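You operate a simulated robot arm through the tools that you are given. There is no shell and no other tool. Be economical: measure what you need, move in short steps, check, and stop when the job is done.

The job below is to be done with a simulated robot arm. You get a single attempt, and the scene is never put back.

TASK
Feed rolls D7 and D4, then load D1 on the seat that ran empty and feed again.
Fine: machine 2; D7 on seat 1, D4 on seat 2; all three are used up, none spoilt.

Only the result counts: the job must be done as asked and must still hold three seconds after the hand-in. Knocking over, shifting, dropping, spilling or breaking anything else fails it.

THE ROBOT
A 7-joint arm with a two-finger parallel gripper on a trunk, on a base that drives. Base frame: it is fixed to the floor where the robot stands at the start and does not move with it; the origin is under the middle of the robot, x ahead of it, y to its left, z up. Readings come in mm, degrees, newtons and seconds.
With the tool pointing down near the work surface it reaches from about 200 to 740 mm from the robot's upright axis, wherever it stands. Its first joint turns from -166.0 to 166.0 degrees. Places, roughly: roll seat 1 [-1200, -400, 1200]; roll seat 2 [-1000, -400, 1000]; white feed button [-900, -400, 900]. Payload 1.57 kg.
Tool frame: the origin (TCP) lies between the finger pads and is the grasp point; the fingertips stand 30 mm ahead of it; z points along the fingers, y is the line along which they close. Largest opening 110 mm; finger width 24, thickness 12; the body of the gripper, 48 by 112 mm, starts 78 mm behind the TCP.
Orientation is that of the tool frame in the base frame, as a unit quaternion [x, y, z, w]. With the fingers straight down and closing along the base's y, the tool's x points along the base's -x, its y along +y and its z along -z.

THE INTERFACE
- The arm moves only by the tool jog_arm. Its argument "deltas" is text: rows parted by semicolons, each of 7 numbers parted by spaces: the shift along the tool's x, y, z in mm, then the turn, a rotation vector about the tool's x, y, z in degrees, then the finger opening in mm, from 0 to 110. In form: x y z wx wy wz fingers; .... A call has 1 to 20 rows; each row is the pose to reach, as a shift and turn from the pose commanded when the call began, along the tool's axes at that moment. Rows are played at 5 a second. More than 50 mm and 8.6 degrees between two rows, or a gripper value outside its range, and nothing of the call is played. Where a pose cannot be reached the arm comes as near as it can. A force on the tool above 40 N (or 10 N above the force at the start of the call, whichever is more), or a blocked arm, ends the call early, and 0.2 s more pass. Each finger travels about 45 mm/s and halts on what it meets, pressing with about 20 N; the grip force reading is that of the motor and also rises with nothing between the fingers. The clock runs only during rows and for 0.2 s after the last one: add rows that repeat a pose to give the fingers time. The reply holds the time, the measured pose of the TCP, the force on the tool along the base axes, the opening and the grip force, in the units named above and with some noise, with the torque about the TCP (base axes, N m) and any sound that the robot's microphone picked up.
- Cameras (640 x 400 px; columns grow to the right, rows downward): "scene" is now at [-43.6, 100.5, 1555.6]; the picture's right is [-0.96, -0.27, -0.00], its down [-0.25, 0.90, -0.36] and it looks along [0.10, -0.35, -0.93] (base axes); focal length 214 px, centre (320, 200). "wrist" rides on the gripper at [70, 16, -141] in the tool frame; the picture's right is [-0.23, 0.97, 0.00], its down [-0.86, -0.20, -0.48] and it looks along [-0.47, -0.11, 0.88] (tool axes); focal length 222 px, centre (320, 200). There is no depth. A picture from a camera that has moved, and an enlarged one, comes with that camera's place and axes in the base frame and with its lens. The place of the scene camera against the robot may be out by one fixed shift of up to 25 mm in any direction.
- camera(camera): a new picture of that camera. It takes no simulated time.
- slide_trunk(by): slides the trunk up (or, below 0, down) by that many mm; the arm and the scene camera ride with it, the base frame stays. It gives what a move gives, with no picture.
- steer(legs): drives the robot by 1 to 6 legs, each [ahead, turn to the left] in mm and degrees, along the robot's own axes; the way and the turn of a leg run together, so that a leg with both is an arc; at most 1500 mm and 180 degrees a leg. The arm and the cameras ride along, it lands a little off, and it stops where it bumps. It gives what a move gives.
- turn_head(pan, tilt): turns the head with the scene camera to pan (to the left, within 155 degrees either way) and tilt (down, from -29 to 69), counted from straight ahead of the robot. It gives what a move gives.
- inspect(camera, box): a new picture of the part [left, top, right, bottom] of that camera's present view, enlarged. It takes no simulated time.
- close_job(): hands the job in; it is judged then, once.

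Go step by step. Nothing tells you exact positions but the pictures and the camera data: compare them with the known pose of the tool, close in by small moves and look again before you grip or let go. The budget is 120 turns and 82 pictures, counting those below and the enlarged ones. Unless the task says otherwise, let go and move clear before handing in, and close with one line.

The tools are called after "Request:" as a command line: name --argument value ..., lists and objects as JSON in quotes. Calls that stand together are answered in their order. jog_arm: Moves the arm, as the interface text tells. Its arguments: {"type":"object","properties":{"deltas":{"type":"string"}},"required":["deltas"]} The other tools are called the same way: slide_trunk (by) slides the trunk up or down; steer (legs) drives the base; turn_head (pan, tilt) turns the head that bears the scene camera; camera (camera) takes a picture; inspect (camera, box) takes an enlarged picture of a part of a camera's view; close_job () hands the job in.

At the start:

```text
t: 0.0
tcp_pos: [-294.2, -157.4, 1290.9]
ee_rot: [0.0, 1.0, 0.001, 0.0]
force: [0.2, 0.6, 1.1]
moment: [0.02, 0.02, 0.0]
gripper_width: 110.0
finger_force: 0.1
trunk travel left (down, up): [-500.0, 90.0]
robot x, y, heading: [-0.5, -2.7, 0.1]
head pan, tilt: [-74.2, 68.8]
```

scene: 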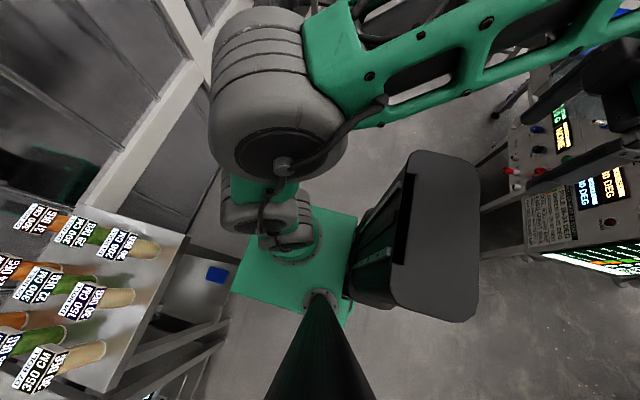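
wrist: 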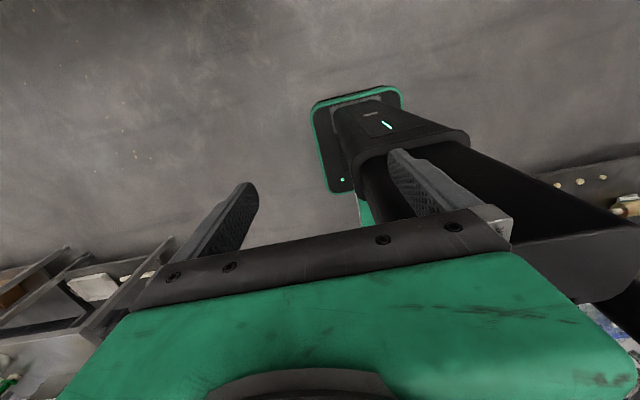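

I see a table with labelled rolls ahead of the robot (+x side) and machines at the back (-x side). First I look around with the head.

Request:
turn_head --pan 0 --tilt 35

Request:
camera --camera "scene"

Request:
turn_head --pan -150 --tilt 30

Request:
camera --camera "scene"

```text
t: 1.5
tcp_pos: [-294.1, -157.5, 1291.2]
ee_rot: [0.001, 1.0, 0.0, 0.0]
force: [0.6, -0.7, 0.3]
moment: [-0.03, -0.03, 0.0]
gripper_width: 110.0
finger_force: 0.1
trunk travel left (down, up): [-500.0, 90.0]
robot x, y, heading: [-0.5, 0.4, 0.2]
head pan, tilt: [0.0, 35.0]
```

```text
79 pictures are left
camera scene: at [29.2, 154.2, 1599.3], right [0.0, -1.0, 0.0], down [-0.57, 0.0, -0.82], along [0.82, 0.0, -0.57], focal length 214 px, centre (320, 200)
```

scene: 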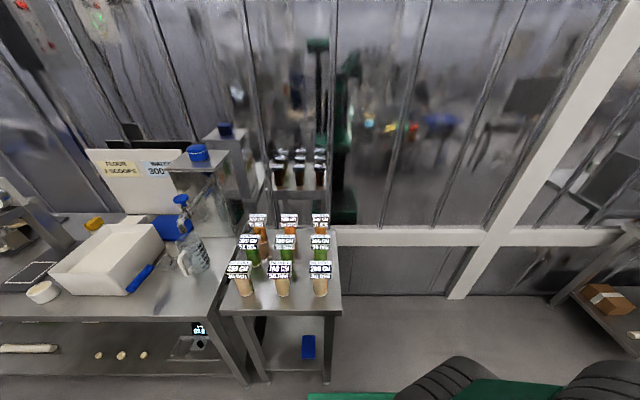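

```text
t: 3.8
tcp_pos: [-294.5, -157.7, 1292.1]
ee_rot: [0.0, 1.0, 0.001, 0.0]
force: [-0.1, 0.2, -0.5]
moment: [0.02, 0.0, -0.05]
gripper_width: 110.0
finger_force: 0.1
trunk travel left (down, up): [-500.0, 90.0]
robot x, y, heading: [2.2, 0.3, -0.2]
head pan, tilt: [-150.0, 30.0]
```

```text
78 pictures are left
camera scene: at [-137.1, 109.0, 1607.1], right [-0.5, 0.87, 0.0], down [0.43, 0.25, -0.87], along [-0.75, -0.43, -0.5], focal length 214 px, centre (320, 200)
```

scene: 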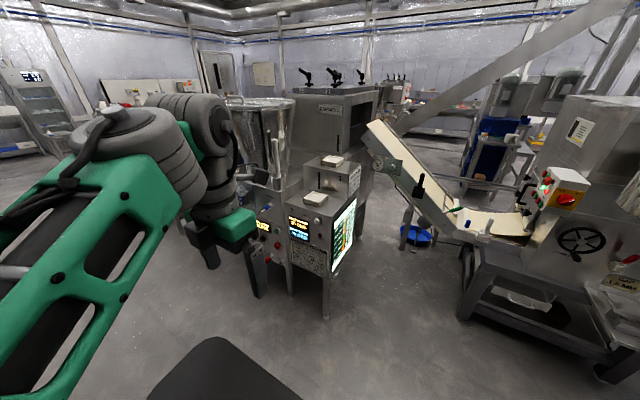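

The rolls stand in a 3x3 grid ahead; the stepped machine is behind. I zoom on both.

Request:
inspect --camera "scene" --box '[230, 140, 390, 290]'

Request:
turn_head --pan 0 --tilt 40

Request:
inspect --camera "scene" --box '[210, 170, 350, 290]'

```text
2.67 times, centred on (310, 215) of scene
camera zoom: at [-137.1, 109.0, 1607.1], right [-0.5, 0.87, 0.0], down [0.43, 0.25, -0.87], along [-0.75, -0.43, -0.5], focal length 572 px, centre (347, 160)
```

zoom: 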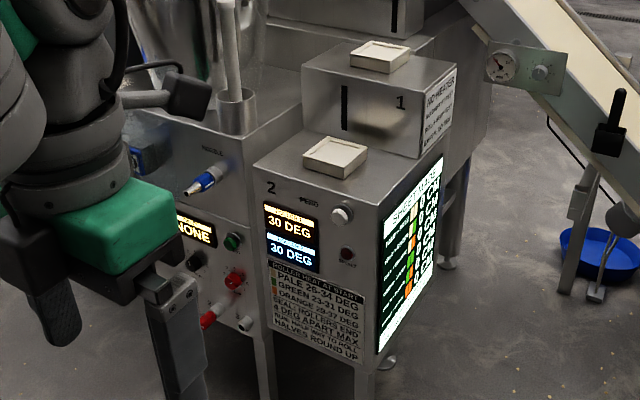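

```text
t: 6.2
tcp_pos: [-294.1, -157.4, 1291.0]
ee_rot: [-0.001, 1.0, 0.0, 0.001]
force: [-0.7, 0.1, 0.3]
moment: [-0.02, -0.01, -0.01]
gripper_width: 110.1
finger_force: 0.2
trunk travel left (down, up): [-500.0, 90.0]
robot x, y, heading: [5.0, 0.8, 0.1]
head pan, tilt: [0.0, 40.0]
```

```text
3.33 times, centred on (280, 230) of scene
camera zoom: at [26.2, 154.3, 1591.8], right [0.0, -1.0, 0.0], down [-0.64, 0.0, -0.77], along [0.77, 0.0, -0.64], focal length 715 px, centre (453, 100)
```

zoom: 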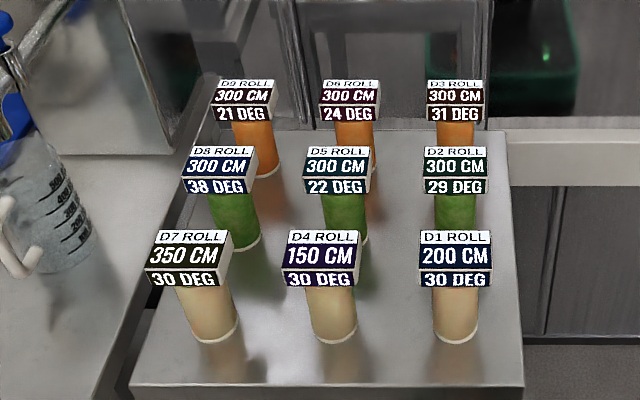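

The rolls: D7 350 cm, D4 150 cm, D1 200 cm, all pale at 30 deg. I read the machine's notices in close-up.

Request:
turn_head --pan -150 --tilt 30

Request:
inspect --camera "scene" --box '[270, 205, 370, 280]'

Request:
inspect --camera "scene" --box '[325, 150, 365, 180]'

```text
t: 8.5
tcp_pos: [-294.7, -157.7, 1290.8]
ee_rot: [0.0, 1.0, 0.0, 0.0]
force: [0.3, 0.6, -0.1]
moment: [0.0, -0.01, 0.01]
gripper_width: 110.0
finger_force: 0.1
trunk travel left (down, up): [-500.0, 90.0]
robot x, y, heading: [0.4, 2.4, 0.1]
head pan, tilt: [-150.0, 30.0]
```

```text
5.33 times, centred on (320, 242) of scene
camera zoom: at [-137.1, 109.0, 1607.1], right [-0.5, 0.87, 0.0], down [0.43, 0.25, -0.87], along [-0.75, -0.43, -0.5], focal length 1144 px, centre (320, -27)
```

zoom: 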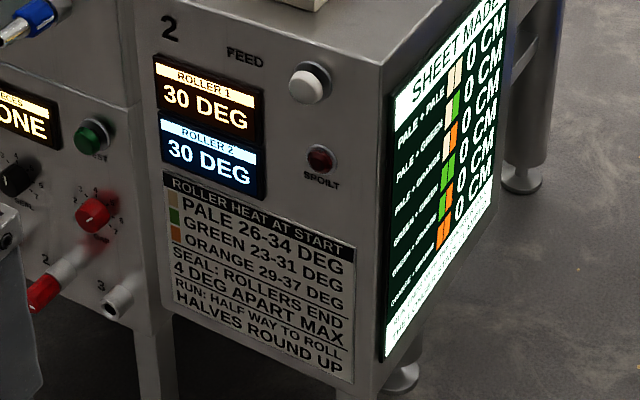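

```text
13.33 times, centred on (345, 165) of scene
camera zoom: at [-137.1, 109.0, 1607.1], right [-0.5, 0.87, 0.0], down [0.43, 0.25, -0.87], along [-0.75, -0.43, -0.5], focal length 2860 px, centre (-13, 667)
```

zoom: 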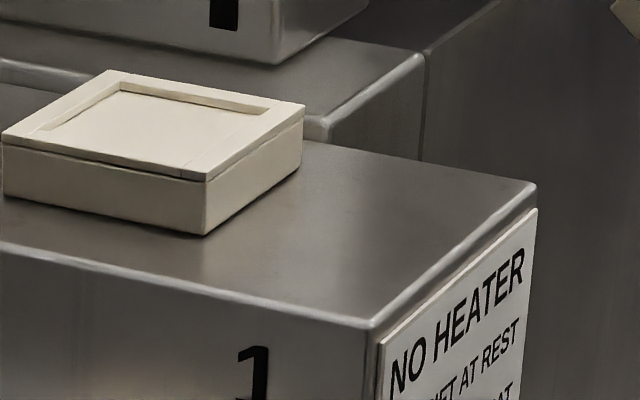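

Rollers are both at 30 deg, so 30 deg rolls are safe. I read the remaining notices.

Request:
inspect --camera "scene" --box '[342, 160, 366, 200]'

Request:
inspect --camera "scene" --box '[328, 195, 360, 275]'

```text
10.00 times, centred on (354, 180) of scene
camera zoom: at [-137.1, 109.0, 1607.1], right [-0.5, 0.87, 0.0], down [0.43, 0.25, -0.87], along [-0.75, -0.43, -0.5], focal length 2145 px, centre (-20, 400)
```

zoom: 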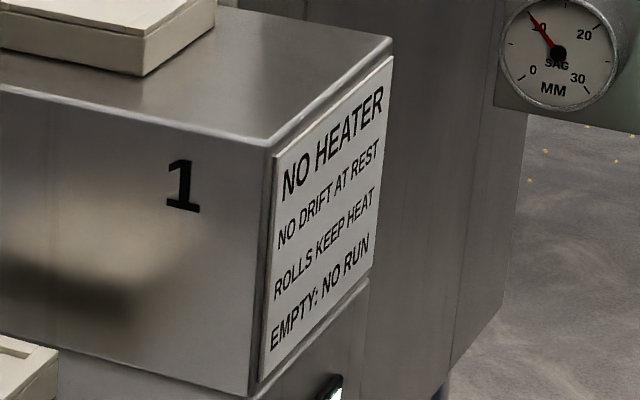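

```text
5.00 times, centred on (344, 235) of scene
camera zoom: at [-137.1, 109.0, 1607.1], right [-0.5, 0.87, 0.0], down [0.43, 0.25, -0.87], along [-0.75, -0.43, -0.5], focal length 1072 px, centre (200, 25)
```

zoom: 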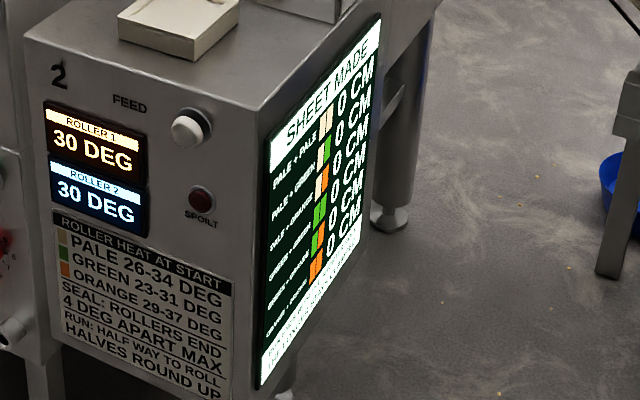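

The machine is the one at seats about [-1160,-400] and [-1045,-440]. I swing the arm around the right-hand side to the front, keeping radius and height.

Request:
jog_arm --deltas "-24.6 -38.7 0 0 0 -8 110; -54.5 -74.3 0 0 0 -16 110; -89 -105.4 0 0 0 -24 110; -127.5 -131.4 0 0 0 -32 110; -169.3 -151.8 0 0 0 -40 110; -213.4 -166.1 0 0 0 -48 110; -259.2 -174.2 0 0 0 -56 110; -305.6 -175.8 0 0 0 -64 110; -351.8 -170.9 0 0 0 -72 110; -396.9 -159.7 0 0 0 -80 110; -440 -142.3 0 0 0 -88 110; -480.2 -119.1 0 0 0 -96 110; -516.8 -90.5 0 0 0 -104 110; -549.1 -57 0 0 0 -112 110; -576.4 -19.5 0 0 0 -120 110; -598.2 21.6 0 0 0 -128 110; -614.1 65.2 0 0 0 -136 110; -623.8 110.7 0 0 0 -144 110; -627 157 0 0 0 -152 110; -627 157 0 0 0 -152 110"

Request:
turn_head --pan 0 --tilt 50

Request:
camera --camera "scene"

Request:
camera --camera "wrist"

```text
t: 12.7
tcp_pos: [333.5, -0.5, 1291.7]
ee_rot: [0.971, -0.241, 0.0, -0.001]
force: [-0.8, -0.2, -0.7]
moment: [-0.01, 0.01, 0.0]
gripper_width: 109.7
finger_force: 0.0
trunk travel left (down, up): [-500.0, 90.0]
robot x, y, heading: [-1.5, 6.6, -0.1]
head pan, tilt: [-150.0, 30.0]
```

```text
t: 15.1
tcp_pos: [332.9, -0.4, 1292.0]
ee_rot: [0.97, -0.242, 0.001, 0.0]
force: [1.4, 0.0, -0.2]
moment: [0.02, 0.0, 0.0]
gripper_width: 109.8
finger_force: 0.1
trunk travel left (down, up): [-500.0, 90.0]
robot x, y, heading: [-0.6, -1.2, -0.2]
head pan, tilt: [0.0, 50.0]
```

```text
71 pictures are left
camera scene: at [18.3, 154.3, 1577.6], right [0.0, -1.0, 0.0], down [-0.77, 0.0, -0.64], along [0.64, 0.0, -0.77], focal length 214 px, centre (320, 200)
```

scene: 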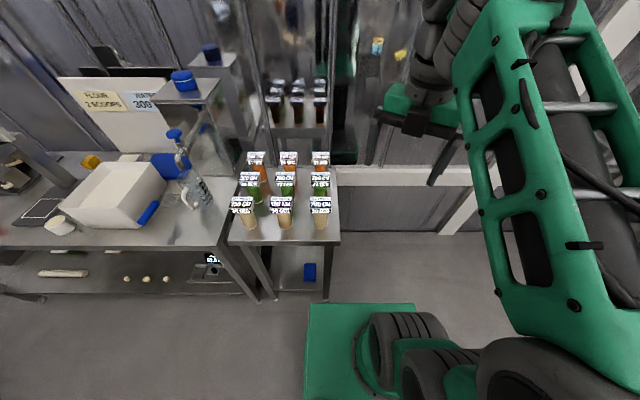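

```text
70 pictures are left
camera wrist: at [386.4, -46.8, 1433.9], right [-0.66, -0.75, 0.0], down [-0.66, 0.58, 0.48], along [-0.36, 0.32, -0.88], focal length 222 px, centre (320, 200)
```

wrist: 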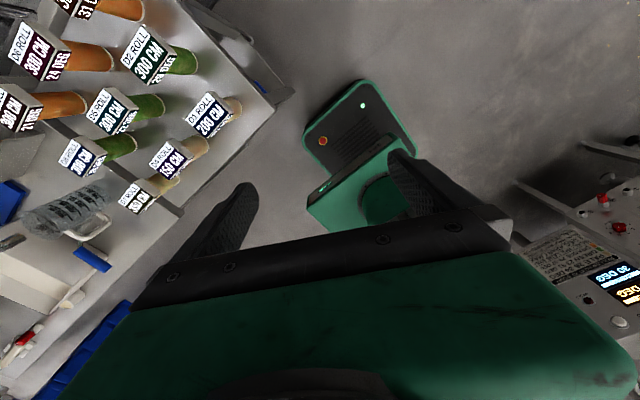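

The arm is at the front. I inspect the rolls closely to know their shape before choosing a grasp.

Request:
inspect --camera "scene" --box '[225, 145, 345, 245]'

Request:
inspect --camera "wrist" --box '[110, 60, 270, 220]'

```text
4.00 times, centred on (285, 195) of scene
camera zoom: at [18.3, 154.3, 1577.6], right [0.0, -1.0, 0.0], down [-0.77, 0.0, -0.64], along [0.64, 0.0, -0.77], focal length 858 px, centre (460, 220)
```

zoom: 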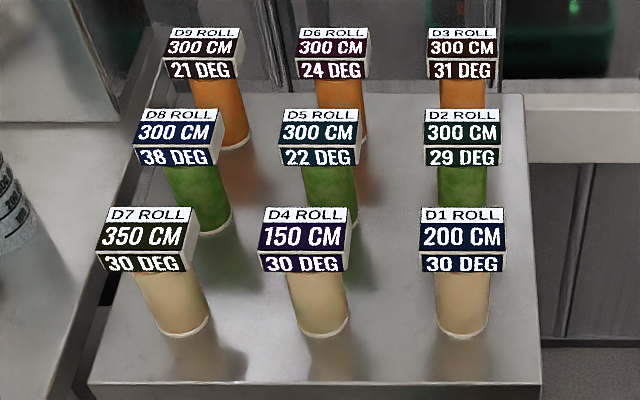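

```text
2.50 times, centred on (190, 140) of wrist
camera zoom: at [386.4, -46.8, 1433.9], right [-0.66, -0.75, 0.0], down [-0.66, 0.58, 0.48], along [-0.36, 0.32, -0.88], focal length 555 px, centre (645, 350)
```

zoom: 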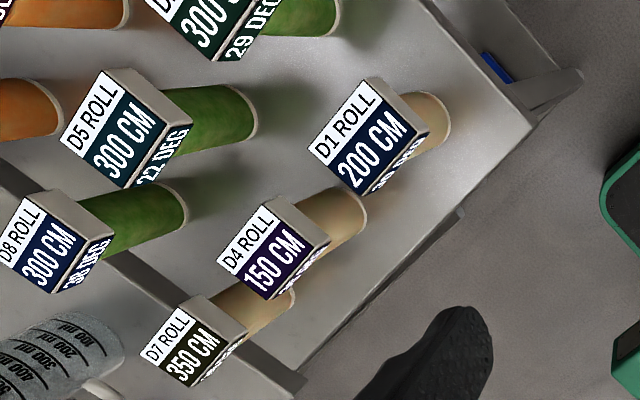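

The rolls are upright cylinders about 52 mm thick with box labels (73 x 48 mm, tops near z=1012). I'll grasp with fingers closing along x; first move above D7 (about [480, 425]).

Request:
jog_arm --deltas "-6.3 -40.3 12.8 0 0 5.64 110; -12.6 -80.7 25.6 0 0 11.3 110; -19 -121 38.5 0 0 16.9 110; -25.3 -161.4 51.3 0 0 22.5 110; -31.6 -201.7 64 0 0 28.2 110; -37.9 -242 77 0 0 33.8 110; -44.2 -282.4 89.7 0 0 39.5 110; -50.5 -322.8 102.5 0 0 45.1 110; -56.9 -363 115 0 0 50.7 110; -63.2 -403.5 128 0 0 56.4 110; -69.5 -443.8 141 0 0 62 110; -69.5 -443.8 141 0 0 62 110"

Request:
camera --camera "wrist"

Request:
camera --camera "scene"

```text
t: 17.7
tcp_pos: [479.7, 425.1, 1150.1]
ee_rot: [-0.707, 0.708, 0.0, 0.001]
force: [0.3, -0.2, 0.7]
moment: [-0.01, 0.04, -0.03]
gripper_width: 110.0
finger_force: 0.0
trunk travel left (down, up): [-500.0, 90.0]
robot x, y, heading: [1.4, -1.8, 0.0]
head pan, tilt: [0.0, 50.0]
```

```text
67 pictures are left
camera wrist: at [462.4, 356.4, 1291.8], right [-0.97, 0.23, 0.0], down [0.2, 0.85, 0.48], along [0.11, 0.47, -0.88], focal length 222 px, centre (320, 200)
```

wrist: 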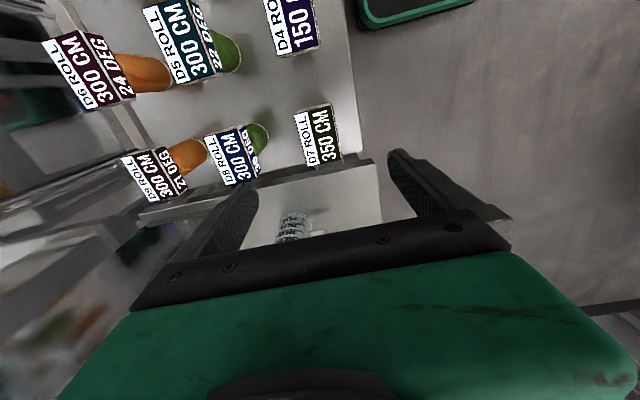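

```text
66 pictures are left
camera scene: at [18.4, 154.7, 1577.6], right [0.0, -1.0, 0.0], down [-0.77, 0.0, -0.64], along [0.64, 0.0, -0.77], focal length 214 px, centre (320, 200)
```

scene: 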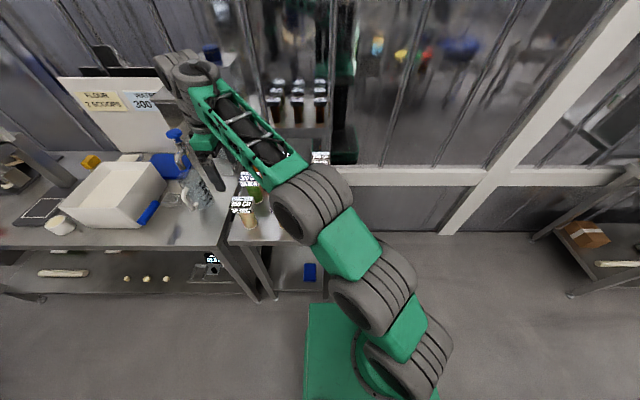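

D7 sits about 14 mm nearer (−y) than the tool axis. I shift and lower to 1080, then look again.

Request:
jog_arm --deltas "7 0 35 0 0 0 110; 14 -0.6 70 0 0 0 110; 14 -0.6 70 0 0 0 110"

Request:
camera --camera "wrist"

```text
t: 18.5
tcp_pos: [480.4, 410.5, 1079.7]
ee_rot: [0.707, -0.707, 0.0, 0.0]
force: [-0.3, -0.4, -0.2]
moment: [0.04, -0.03, -0.02]
gripper_width: 110.0
finger_force: 0.0
trunk travel left (down, up): [-500.0, 90.0]
robot x, y, heading: [1.6, 3.4, 0.2]
head pan, tilt: [0.0, 50.0]
```

```text
65 pictures are left
camera wrist: at [463.7, 341.9, 1221.4], right [-0.97, 0.23, 0.0], down [0.2, 0.85, 0.48], along [0.11, 0.47, -0.88], focal length 222 px, centre (320, 200)
```

wrist: 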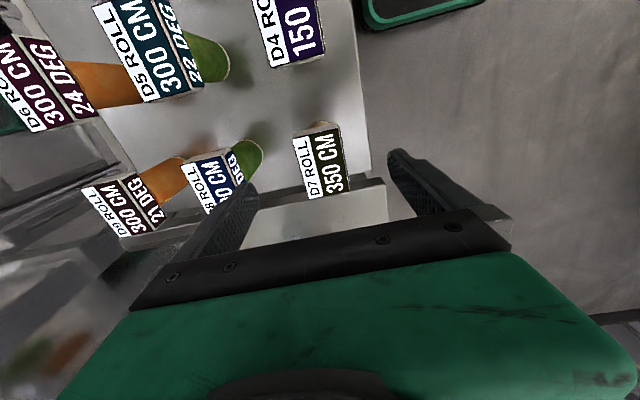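

D7's label centre lines up with the tool axis, top at z≈1012. I descend straight to z=948 and close.

Request:
jog_arm --deltas "0 0 40 0 0 0 110; 0 0 80 0 0 0 110; 0 0 110 0 0 0 110; 0 0 131 0 0 0 110; 0 0 131 0 0 0 110"

Request:
camera --camera "wrist"

```text
t: 19.7
tcp_pos: [479.2, 409.4, 949.2]
ee_rot: [0.707, -0.707, 0.0, 0.001]
force: [0.5, 0.1, -0.2]
moment: [-0.02, 0.01, -0.01]
gripper_width: 110.0
finger_force: 0.2
trunk travel left (down, up): [-500.0, 90.0]
robot x, y, heading: [-0.6, -3.3, 0.2]
head pan, tilt: [0.0, 50.0]
```

```text
64 pictures are left
camera wrist: at [463.2, 341.7, 1090.8], right [-0.97, 0.23, 0.0], down [0.2, 0.85, 0.48], along [0.11, 0.47, -0.88], focal length 222 px, centre (320, 200)
```

wrist: 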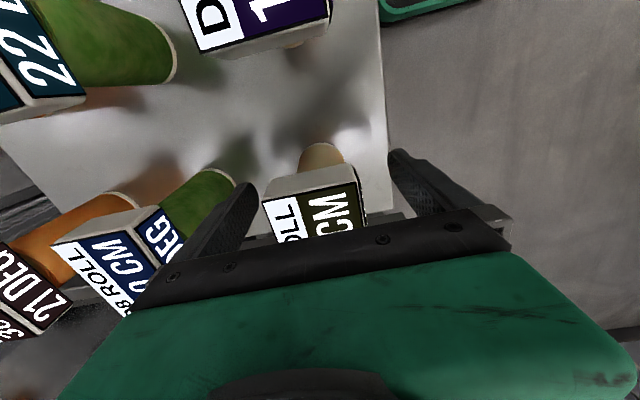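

The roll stands between the fingers. I close, then lift a little.

Request:
jog_arm --deltas "0 0 0 0 0 0 60; 0 0 0 0 0 0 40; 0 0 0 0 0 0 40; 0 0 0 0 0 0 40; 0 0 0 0 0 0 40; 0 0 0 0 0 0 40"

Request:
jog_arm --deltas "0 0 -15 0 0 0 40; 0 0 -30 0 0 0 40; 0 0 -30 0 0 0 40"

Request:
camera --camera "wrist"

```text
t: 21.1
tcp_pos: [479.5, 410.9, 949.1]
ee_rot: [0.708, -0.706, 0.0, 0.0]
force: [0.5, 0.4, 0.5]
moment: [0.03, -0.05, 0.03]
gripper_width: 50.5
finger_force: 19.9
trunk travel left (down, up): [-500.0, 90.0]
robot x, y, heading: [-1.9, -1.0, 0.2]
head pan, tilt: [0.0, 50.0]
```

```text
t: 21.9
tcp_pos: [479.8, 410.5, 979.2]
ee_rot: [-0.707, 0.707, 0.0, 0.0]
force: [-0.3, -0.5, -2.5]
moment: [-0.03, 0.01, -0.02]
gripper_width: 50.6
finger_force: 20.2
trunk travel left (down, up): [-500.0, 90.0]
robot x, y, heading: [-3.3, 1.2, 0.2]
head pan, tilt: [0.0, 50.0]
```

```text
63 pictures are left
camera wrist: at [463.7, 341.5, 1121.5], right [-0.97, 0.23, 0.0], down [0.2, 0.86, 0.48], along [0.11, 0.47, -0.88], focal length 222 px, centre (320, 200)
```

wrist: 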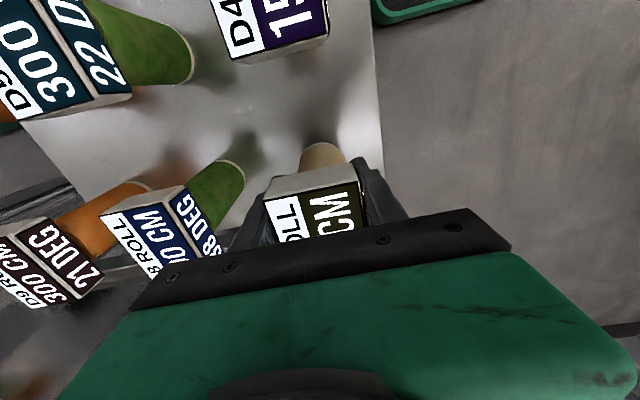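

D7 is held (50.5 mm wide, lifts freely). I raise it to z≈1330 and bring it in front of the robot for travel.

Request:
jog_arm --deltas "0 0 -50 0 0 0 40; 0 0 -100 0 0 0 40; 0 0 -150 0 0 0 40; 0 0 -200 0 0 0 40; 0 0 -250 0 0 0 40; 0 0 -300 0 0 0 40; 0 0 -350 0 0 0 40; 45 9 -350 0 0 0 40; 90 18 -350 0 0 0 40; 135 27 -350 0 0 0 40; 180 36 -350 0 0 0 40; 225 45 -350 0 0 0 40; 270 54 -350 0 0 0 40; 315 63 -350 0 0 0 40; 360 72 -350 0 0 0 40; 410 80 -350 0 0 0 40; 410 80 -350 0 0 0 40"

Request:
camera --camera "scene"

```text
refused: row 16 steps farther than a row can; nothing moved
```

```text
62 pictures are left
camera scene: at [18.5, 154.7, 1577.5], right [0.0, -1.0, 0.0], down [-0.77, 0.0, -0.64], along [0.64, 0.0, -0.77], focal length 214 px, centre (320, 200)
```

scene: 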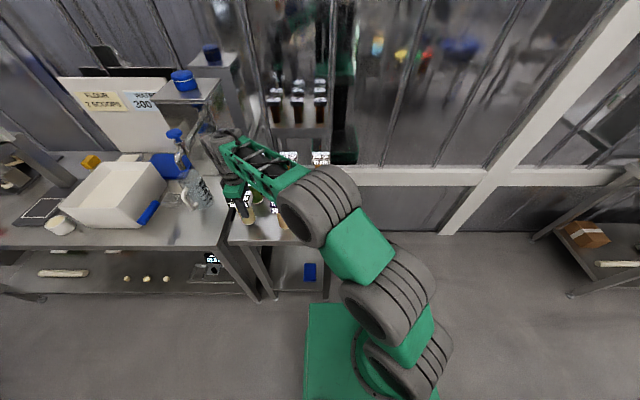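

One row was just too long; I resend with even steps.

Request:
jog_arm --deltas "0 0 -50 0 0 0 40; 0 0 -100 0 0 0 40; 0 0 -150 0 0 0 40; 0 0 -200 0 0 0 40; 0 0 -250 0 0 0 40; 0 0 -300 0 0 0 40; 0 0 -350 0 0 0 40; 45 9 -350 0 0 0 40; 90 18 -350 0 0 0 40; 135 27 -350 0 0 0 40; 180 36 -350 0 0 0 40; 225 45 -350 0 0 0 40; 270 54 -350 0 0 0 40; 315 63 -350 0 0 0 40; 360 72 -350 0 0 0 40; 405 80 -350 0 0 0 40; 410 80 -350 0 0 0 40"

Request:
slide_trunk --by 85

Request:
camera --camera "scene"

```text
t: 25.5
tcp_pos: [400.2, -0.8, 1329.1]
ee_rot: [0.707, -0.707, 0.0, 0.0]
force: [-0.3, 0.1, -2.4]
moment: [-0.01, -0.01, -0.01]
gripper_width: 50.5
finger_force: 19.8
out of reach, approached as far as the arm can: row 5, 6, 7, 8, 9, 10
trunk travel left (down, up): [-500.0, 90.0]
robot x, y, heading: [0.3, -1.4, -0.2]
head pan, tilt: [0.0, 50.0]
```

```text
t: 26.7
tcp_pos: [400.7, 0.6, 1413.7]
ee_rot: [-0.707, 0.707, -0.001, 0.0]
force: [0.5, 0.0, -2.5]
moment: [-0.03, 0.0, 0.02]
gripper_width: 50.8
finger_force: 20.3
trunk travel left (down, up): [-585.0, 5.0]
robot x, y, heading: [-2.5, 0.3, -0.1]
head pan, tilt: [0.0, 50.0]
```

```text
61 pictures are left
camera scene: at [18.5, 154.4, 1662.5], right [0.0, -1.0, 0.0], down [-0.77, 0.0, -0.64], along [0.64, 0.0, -0.77], focal length 214 px, centre (320, 200)
```

scene: 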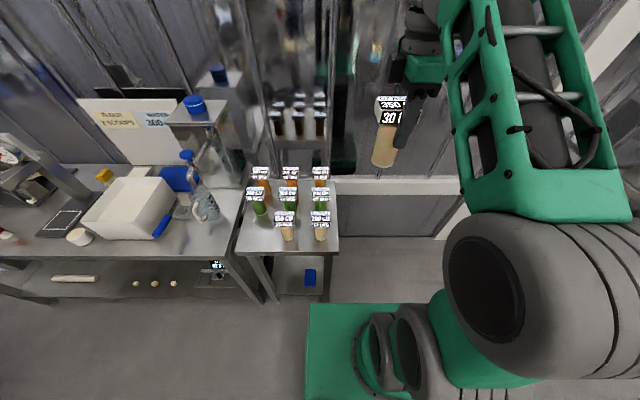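

D7 hangs well in the gripper. I back off, turn right in two quarter turns and face the machine at a cautious distance.

Request:
steer --legs '[[-250, 0], [0, -90], [410, 0], [0, -90], [150, 0]]'

Request:
camera --camera "scene"

```text
t: 39.2
tcp_pos: [-799.5, -421.3, 1412.8]
ee_rot: [0.697, 0.717, 0.0, 0.001]
force: [-1.7, 0.5, -2.5]
moment: [0.02, -0.04, -0.02]
gripper_width: 50.6
finger_force: 19.7
trunk travel left (down, up): [-585.0, 5.0]
robot x, y, heading: [-398.6, -411.7, -178.2]
head pan, tilt: [0.0, 50.0]
```

```text
60 pictures are left
camera scene: at [-410.4, -565.8, 1662.5], right [-0.03, 1.0, 0.0], down [0.77, 0.02, -0.64], along [-0.64, -0.02, -0.77], focal length 214 px, centre (320, 200)
```

scene: 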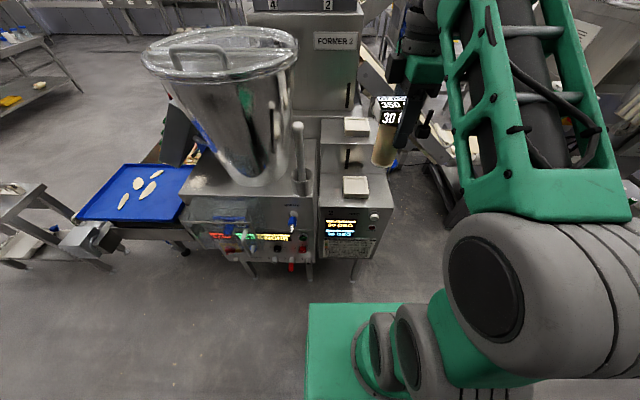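

I'm facing "FORMER 2" with both seats visible. I zoom in on the seats.

Request:
inspect --camera "scene" --box '[310, 100, 410, 270]'

Request:
inspect --camera "scene" --box '[320, 100, 400, 210]'

Request:
camera --camera "wrist"

```text
2.35 times, centred on (360, 185) of scene
camera zoom: at [-410.4, -565.8, 1662.5], right [-0.03, 1.0, 0.0], down [0.77, 0.02, -0.64], along [-0.64, -0.02, -0.77], focal length 505 px, centre (226, 235)
```

zoom: 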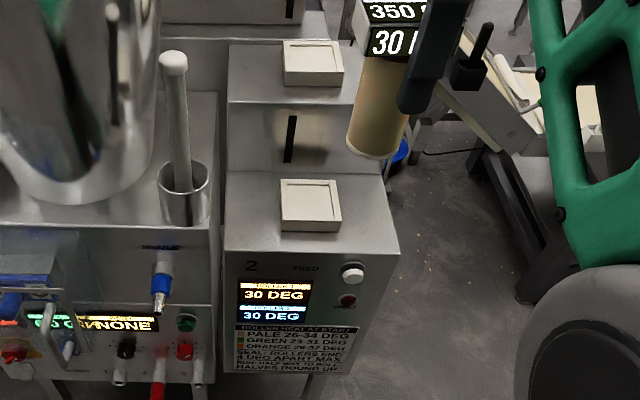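

```text
3.64 times, centred on (360, 155) of scene
camera zoom: at [-410.4, -565.8, 1662.5], right [-0.03, 1.0, 0.0], down [0.77, 0.02, -0.64], along [-0.64, -0.02, -0.77], focal length 780 px, centre (174, 364)
```

zoom: 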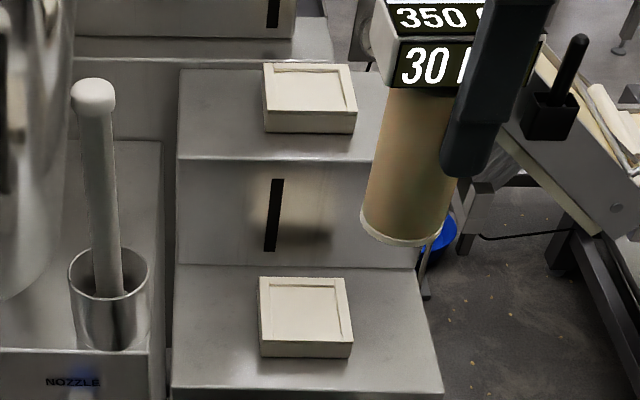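

```text
57 pictures are left
camera wrist: at [-785.0, -350.0, 1555.2], right [0.98, -0.2, 0.0], down [-0.18, -0.86, 0.48], along [-0.1, -0.47, -0.88], focal length 222 px, centre (320, 200)
```

wrist: 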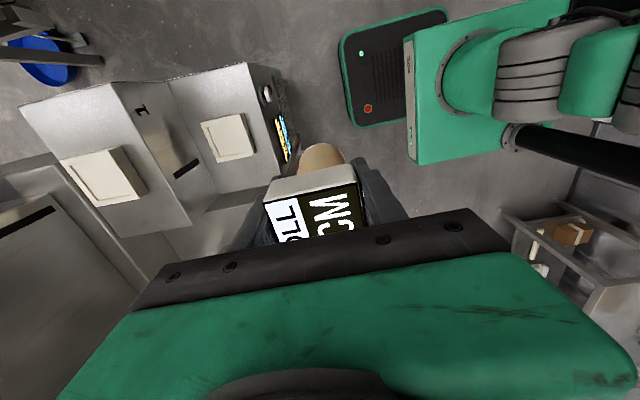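

Seats are around y≈-425, seat 2 near x≈-1015, seat 1 near x≈-1205. I drive 210 mm nearer, correcting the heading, and view from above with the wrist.

Request:
steer --legs '[[0, -1.6], [210, 0]]'

Request:
camera --camera "wrist"

Request:
camera --camera "scene"

```text
t: 41.2
tcp_pos: [-1008.2, -409.3, 1413.1]
ee_rot: [0.708, 0.707, 0.0, 0.0]
force: [-0.7, -0.2, -2.3]
moment: [0.04, -0.04, 0.01]
gripper_width: 50.8
finger_force: 19.5
trunk travel left (down, up): [-585.0, 5.0]
robot x, y, heading: [-607.2, -408.7, 179.7]
head pan, tilt: [0.0, 50.0]
```

```text
56 pictures are left
camera wrist: at [-993.5, -338.7, 1555.1], right [0.97, -0.23, 0.0], down [-0.2, -0.85, 0.48], along [-0.11, -0.47, -0.88], focal length 222 px, centre (320, 200)
```

wrist: 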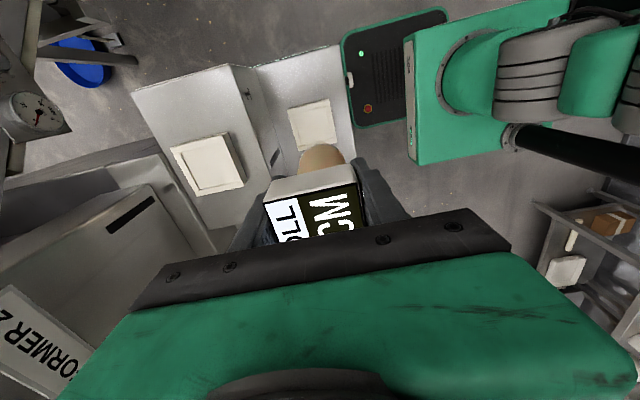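

```text
55 pictures are left
camera scene: at [-624.8, -564.9, 1662.5], right [0.0, 1.0, 0.0], down [0.77, 0.0, -0.64], along [-0.64, 0.0, -0.77], focal length 214 px, centre (320, 200)
```

scene: 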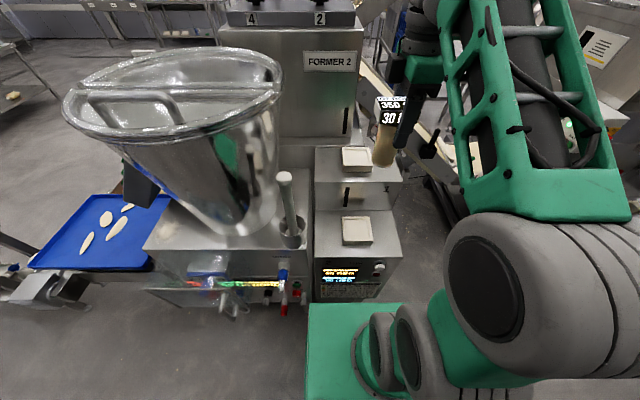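

I zoom in on both seats from the wrist camera.

Request:
inspect --camera "wrist" --box '[130, 60, 350, 220]'

```text
2.50 times, centred on (240, 140) of wrist
camera zoom: at [-993.5, -338.7, 1555.1], right [0.97, -0.23, 0.0], down [-0.2, -0.85, 0.48], along [-0.11, -0.47, -0.88], focal length 555 px, centre (520, 350)
```

zoom: 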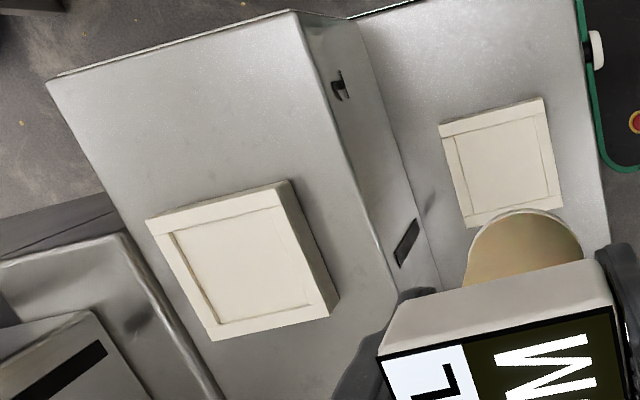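

Seat 1 ≈ [-1212,-430, ~1180], with a tall cabinet at x≈-1315. I move 100 mm nearer for a more accurate second view.

Request:
jog_arm --deltas "-10 -34 0 0 0 0 40; -10 -67 0 0 0 0 40; -10 -100 0 0 0 0 40; -10 -100 0 0 0 0 40"

Request:
inspect --camera "wrist" --box '[130, 60, 350, 220]'

Request:
inspect --camera "scene" --box '[290, 20, 410, 220]'

```text
t: 42.2
tcp_pos: [-1107.8, -419.6, 1413.6]
ee_rot: [0.708, 0.706, 0.0, 0.001]
force: [0.4, -0.5, -2.2]
moment: [0.02, -0.03, 0.0]
gripper_width: 50.5
finger_force: 19.7
trunk travel left (down, up): [-585.0, 5.0]
robot x, y, heading: [-606.8, -413.1, 179.9]
head pan, tilt: [0.0, 50.0]
```

```text
2.50 times, centred on (240, 140) of wrist
camera zoom: at [-1091.9, -348.7, 1555.9], right [0.97, -0.23, 0.0], down [-0.2, -0.85, 0.48], along [-0.11, -0.47, -0.88], focal length 555 px, centre (520, 350)
```

zoom: 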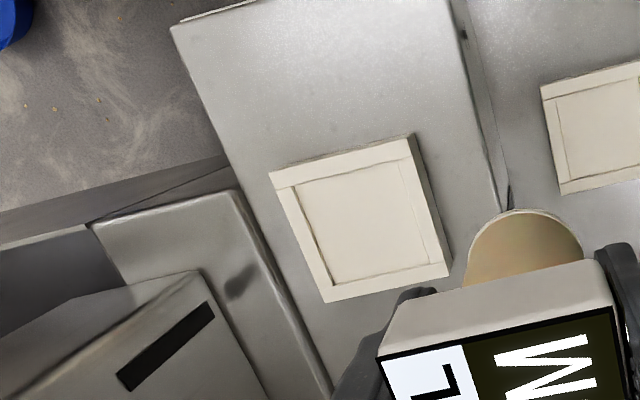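

```text
2.00 times, centred on (350, 120) of scene
camera zoom: at [-623.2, -564.9, 1662.6], right [0.0, 1.0, 0.0], down [0.77, 0.0, -0.64], along [-0.64, 0.0, -0.77], focal length 429 px, centre (260, 360)
```

zoom: 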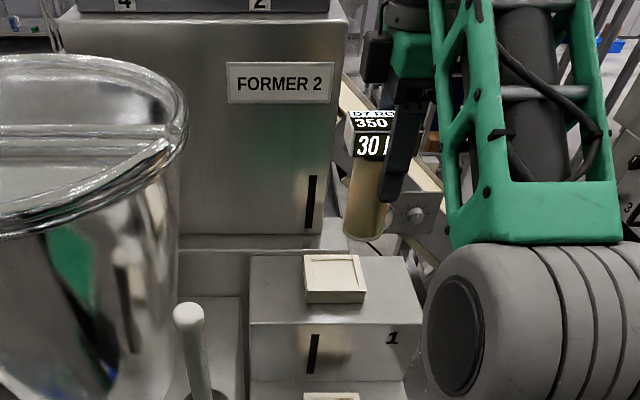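

Seat 1 comes out near [-1224, -433, ~1165]. I move the roll over it at z≈1350 and look again.

Request:
jog_arm --deltas "-4 -38 0 0 0 0 40; -9 -76 10 0 0 0 40; -13 -114 30 0 0 0 40; -13 -114 60 0 0 0 40; -13 -114 60 0 0 0 40"

Request:
camera --camera "wrist"

Request:
inspect --camera "scene" --box '[290, 20, 410, 220]'

```text
t: 43.4
tcp_pos: [-1206.1, -431.3, 1351.8]
ee_rot: [0.708, 0.706, 0.0, 0.001]
force: [0.1, 0.1, -2.1]
moment: [0.05, 0.0, -0.02]
gripper_width: 50.3
finger_force: 19.7
out of reach, approached as far as the arm can: row 1, 2, 3, 4, 5
trunk travel left (down, up): [-585.0, 5.0]
robot x, y, heading: [-609.7, -412.0, 179.8]
head pan, tilt: [0.0, 50.0]
```

```text
51 pictures are left
camera wrist: at [-1190.7, -360.7, 1493.4], right [0.97, -0.23, 0.0], down [-0.2, -0.85, 0.48], along [-0.11, -0.47, -0.88], focal length 222 px, centre (320, 200)
```

wrist: 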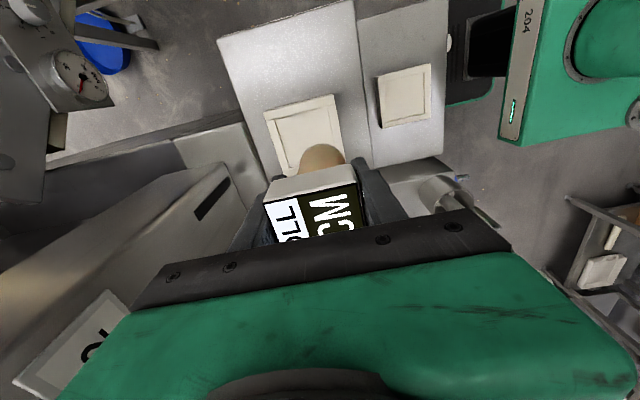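

```text
2.00 times, centred on (350, 120) of scene
camera zoom: at [-623.6, -564.8, 1662.6], right [0.0, 1.0, 0.0], down [0.77, 0.0, -0.64], along [-0.64, 0.0, -0.77], focal length 429 px, centre (260, 360)
```

zoom: 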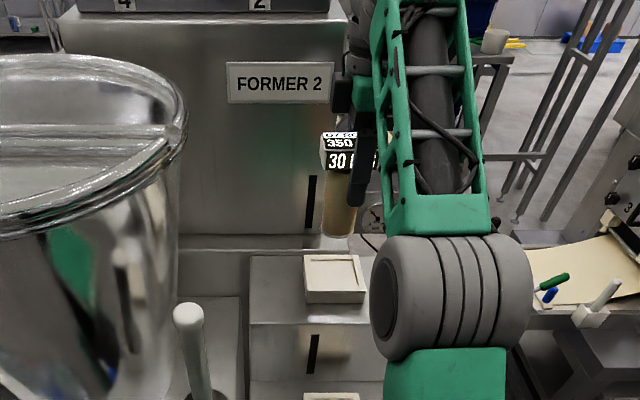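

The arm stopped 16 mm short from height; lower down it reaches farther. I lower 40 mm and see where it settles.

Request:
jog_arm --deltas "0 0 20 0 0 0 40; 0 0 40 0 0 0 40; 0 0 40 0 0 0 40"

Request:
inspect --camera "wrist" --box '[220, 60, 380, 200]'

```text
t: 44.2
tcp_pos: [-1206.0, -430.0, 1310.7]
ee_rot: [0.707, 0.707, 0.001, 0.001]
force: [0.7, 0.3, -2.8]
moment: [0.06, 0.0, 0.02]
gripper_width: 50.3
finger_force: 19.6
trunk travel left (down, up): [-585.0, 5.0]
robot x, y, heading: [-610.3, -409.0, 179.8]
head pan, tilt: [0.0, 50.0]
```

```text
2.86 times, centred on (300, 130) of wrist
camera zoom: at [-1191.0, -360.9, 1452.2], right [0.97, -0.23, 0.0], down [-0.2, -0.85, 0.48], along [-0.11, -0.47, -0.88], focal length 635 px, centre (377, 400)
```

zoom: 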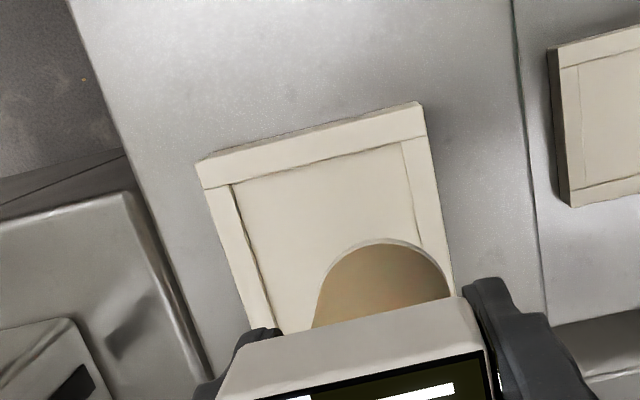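

The recess centre works out at about [-1224.5, -432], rim z≈1165. I move 18.5 mm farther in while lowering to 1275 and check.

Request:
jog_arm --deltas "-1 -9 6 0 0 0 40; -2 -18.5 12 0 0 0 40; -2 -18.5 24 0 0 0 40; -2 -18.5 35 0 0 0 40; -2 -18.5 35 0 0 0 40"

Request:
inspect --camera "wrist" --box '[220, 60, 380, 200]'

Request:
inspect --camera "scene" --box '[320, 80, 400, 180]'

```text
t: 45.4
tcp_pos: [-1225.0, -431.6, 1274.2]
ee_rot: [0.708, 0.706, 0.001, 0.001]
force: [0.1, 0.4, -2.9]
moment: [0.05, 0.01, -0.01]
gripper_width: 50.6
finger_force: 20.2
trunk travel left (down, up): [-585.0, 5.0]
robot x, y, heading: [-611.4, -413.4, 180.0]
head pan, tilt: [0.0, 50.0]
```

```text
2.86 times, centred on (300, 130) of wrist
camera zoom: at [-1209.6, -362.7, 1417.2], right [0.97, -0.23, 0.0], down [-0.2, -0.85, 0.48], along [-0.11, -0.47, -0.88], focal length 635 px, centre (377, 400)
```

zoom: 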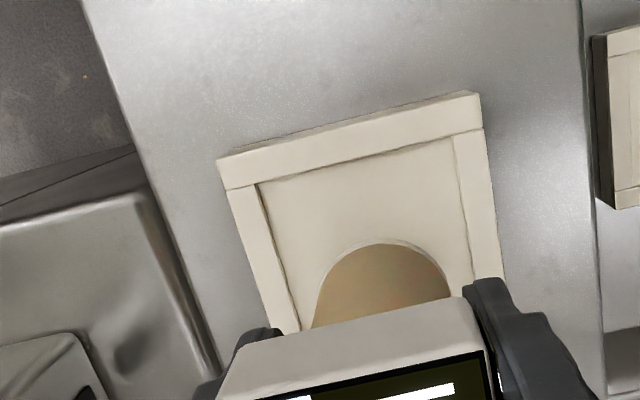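

```text
4.00 times, centred on (360, 130) of scene
camera zoom: at [-623.9, -564.9, 1662.6], right [0.0, 1.0, 0.0], down [0.77, 0.0, -0.64], along [-0.64, 0.0, -0.77], focal length 858 px, centre (160, 480)
```

zoom: 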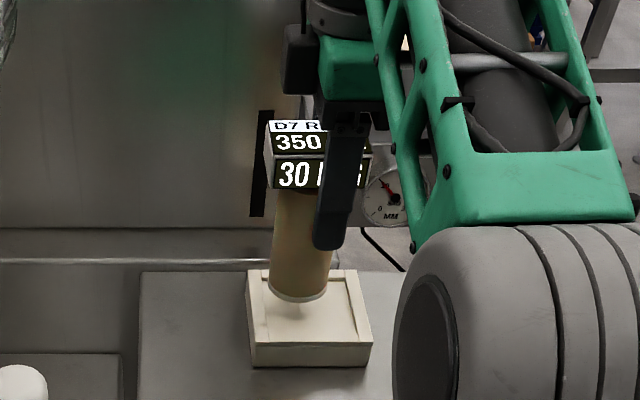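

Cross-checking both cameras, the roll's axis is about 12 mm to the −y side of the tool axis. I shift +12 mm in y, lower a bit, and look again.

Request:
jog_arm --deltas "12 0 0 0 0 0 40; 12 0 6 0 0 0 40; 12 0 6 0 0 0 40"

Request:
inspect --camera "wrist" --box '[220, 60, 380, 200]'

Request:
inspect --camera "scene" --box '[320, 80, 400, 180]'

```text
t: 46.2
tcp_pos: [-1225.7, -421.8, 1268.8]
ee_rot: [0.708, 0.706, 0.001, 0.001]
force: [-0.3, 0.1, -2.6]
moment: [0.06, 0.02, 0.03]
gripper_width: 50.5
finger_force: 20.5
trunk travel left (down, up): [-585.0, 5.0]
robot x, y, heading: [-607.6, -410.7, 179.9]
head pan, tilt: [0.0, 50.0]
```

```text
2.86 times, centred on (300, 130) of wrist
camera zoom: at [-1209.4, -350.5, 1411.1], right [0.97, -0.23, 0.0], down [-0.2, -0.85, 0.48], along [-0.11, -0.47, -0.88], focal length 635 px, centre (377, 400)
```

zoom: 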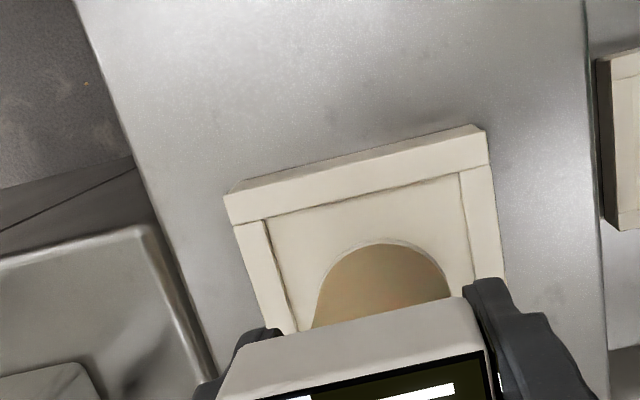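

```text
4.00 times, centred on (360, 130) of scene
camera zoom: at [-623.8, -564.9, 1662.6], right [0.0, 1.0, 0.0], down [0.77, 0.0, -0.64], along [-0.64, 0.0, -0.77], focal length 858 px, centre (160, 480)
```

zoom: 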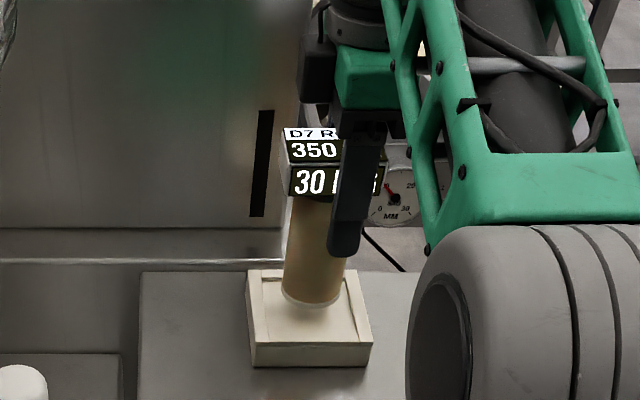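

Centred in both views. Lowering in small steps while watching the force.

Request:
jog_arm --deltas "0 0 4 0 0 0 40; 0 0 8 0 0 0 40; 0 0 10 0 0 0 40; 0 0 10 0 0 0 40"

Request:
inspect --camera "scene" --box '[320, 80, 400, 180]'

```text
t: 47.2
tcp_pos: [-1225.1, -420.8, 1259.6]
ee_rot: [0.708, 0.706, 0.001, 0.001]
force: [-0.4, 0.9, -2.0]
moment: [0.03, -0.04, 0.03]
gripper_width: 50.6
finger_force: 19.8
trunk travel left (down, up): [-585.0, 5.0]
robot x, y, heading: [-608.8, -410.0, 180.0]
head pan, tilt: [0.0, 50.0]
```

```text
4.00 times, centred on (360, 130) of scene
camera zoom: at [-623.8, -564.9, 1662.6], right [0.0, 1.0, 0.0], down [0.77, 0.0, -0.64], along [-0.64, 0.0, -0.77], focal length 858 px, centre (160, 480)
```

zoom: 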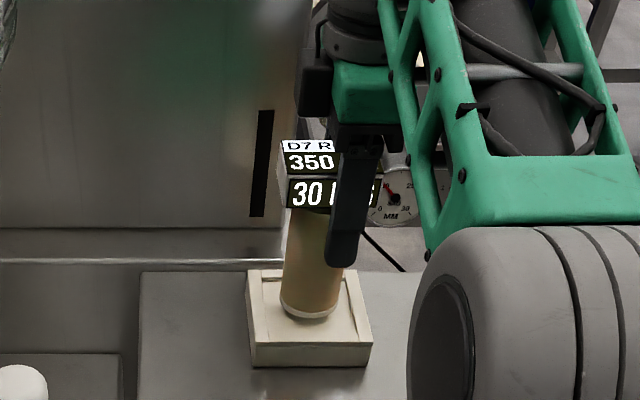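

Not yet touching; continuing downward.

Request:
jog_arm --deltas "0 0 4 0 0 0 40; 0 0 7 0 0 0 40; 0 0 10 0 0 0 40; 0 0 10 0 0 0 40"

Request:
jog_arm --deltas "0 0 2 0 0 0 40; 0 0 4 0 0 0 40; 0 0 4 0 0 0 40"

Request:
inspect --camera "scene" --box '[320, 80, 400, 180]'

```text
t: 48.2
tcp_pos: [-1225.8, -422.0, 1249.9]
ee_rot: [0.707, 0.707, 0.0, 0.0]
force: [0.7, 0.0, -3.3]
moment: [0.06, -0.03, 0.0]
gripper_width: 50.3
finger_force: 19.7
trunk travel left (down, up): [-585.0, 5.0]
robot x, y, heading: [-607.6, -409.3, 180.0]
head pan, tilt: [0.0, 50.0]
```

```text
t: 49.0
tcp_pos: [-1225.0, -420.5, 1249.2]
ee_rot: [0.708, 0.706, -0.001, -0.002]
force: [-3.1, -0.2, 16.7]
moment: [-0.18, -0.13, 0.03]
gripper_width: 50.5
finger_force: 19.4
trunk travel left (down, up): [-585.0, 5.0]
robot x, y, heading: [-606.2, -411.4, 179.8]
head pan, tilt: [0.0, 50.0]
```

```text
4.00 times, centred on (360, 130) of scene
camera zoom: at [-622.5, -564.7, 1662.9], right [0.0, 1.0, 0.0], down [0.77, 0.0, -0.64], along [-0.64, 0.0, -0.77], focal length 858 px, centre (160, 480)
```

zoom: 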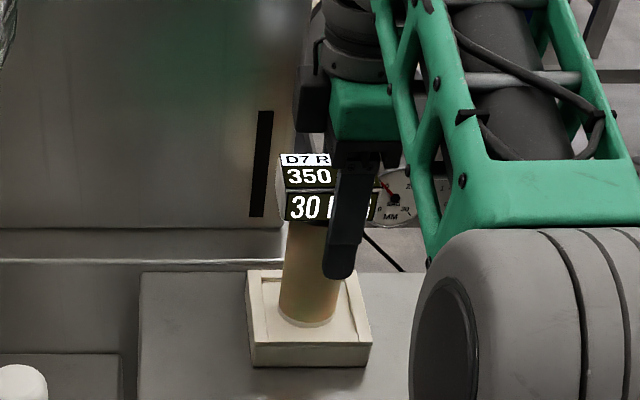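

Contact at z≈1249.5. I check from the wrist that it stands inside the recess rather than on a rim.

Request:
inspect --camera "wrist" --box '[250, 110, 370, 190]'

Request:
inspect --camera "scene" --box '[340, 140, 380, 175]'

```text
5.00 times, centred on (310, 150) of wrist
camera zoom: at [-1208.2, -350.7, 1390.5], right [0.97, -0.23, 0.0], down [-0.2, -0.85, 0.48], along [-0.11, -0.47, -0.88], focal length 1111 px, centre (370, 450)
```

zoom: 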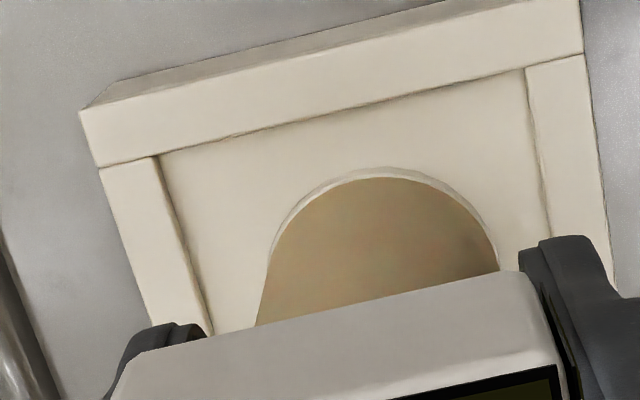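

```text
11.43 times, centred on (360, 158) of scene
camera zoom: at [-622.5, -564.7, 1662.9], right [0.0, 1.0, 0.0], down [0.77, 0.0, -0.64], along [-0.64, 0.0, -0.77], focal length 2451 px, centre (-137, 686)
```

zoom: 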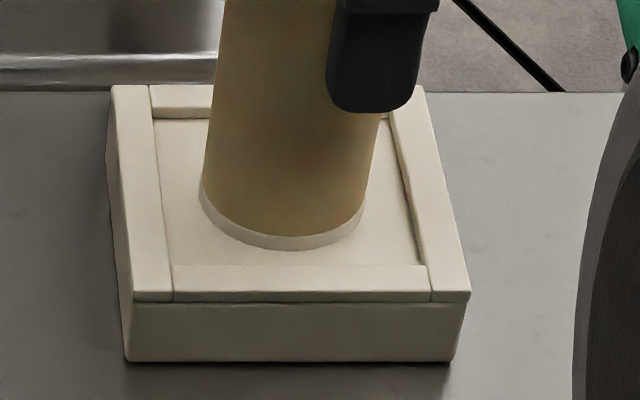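

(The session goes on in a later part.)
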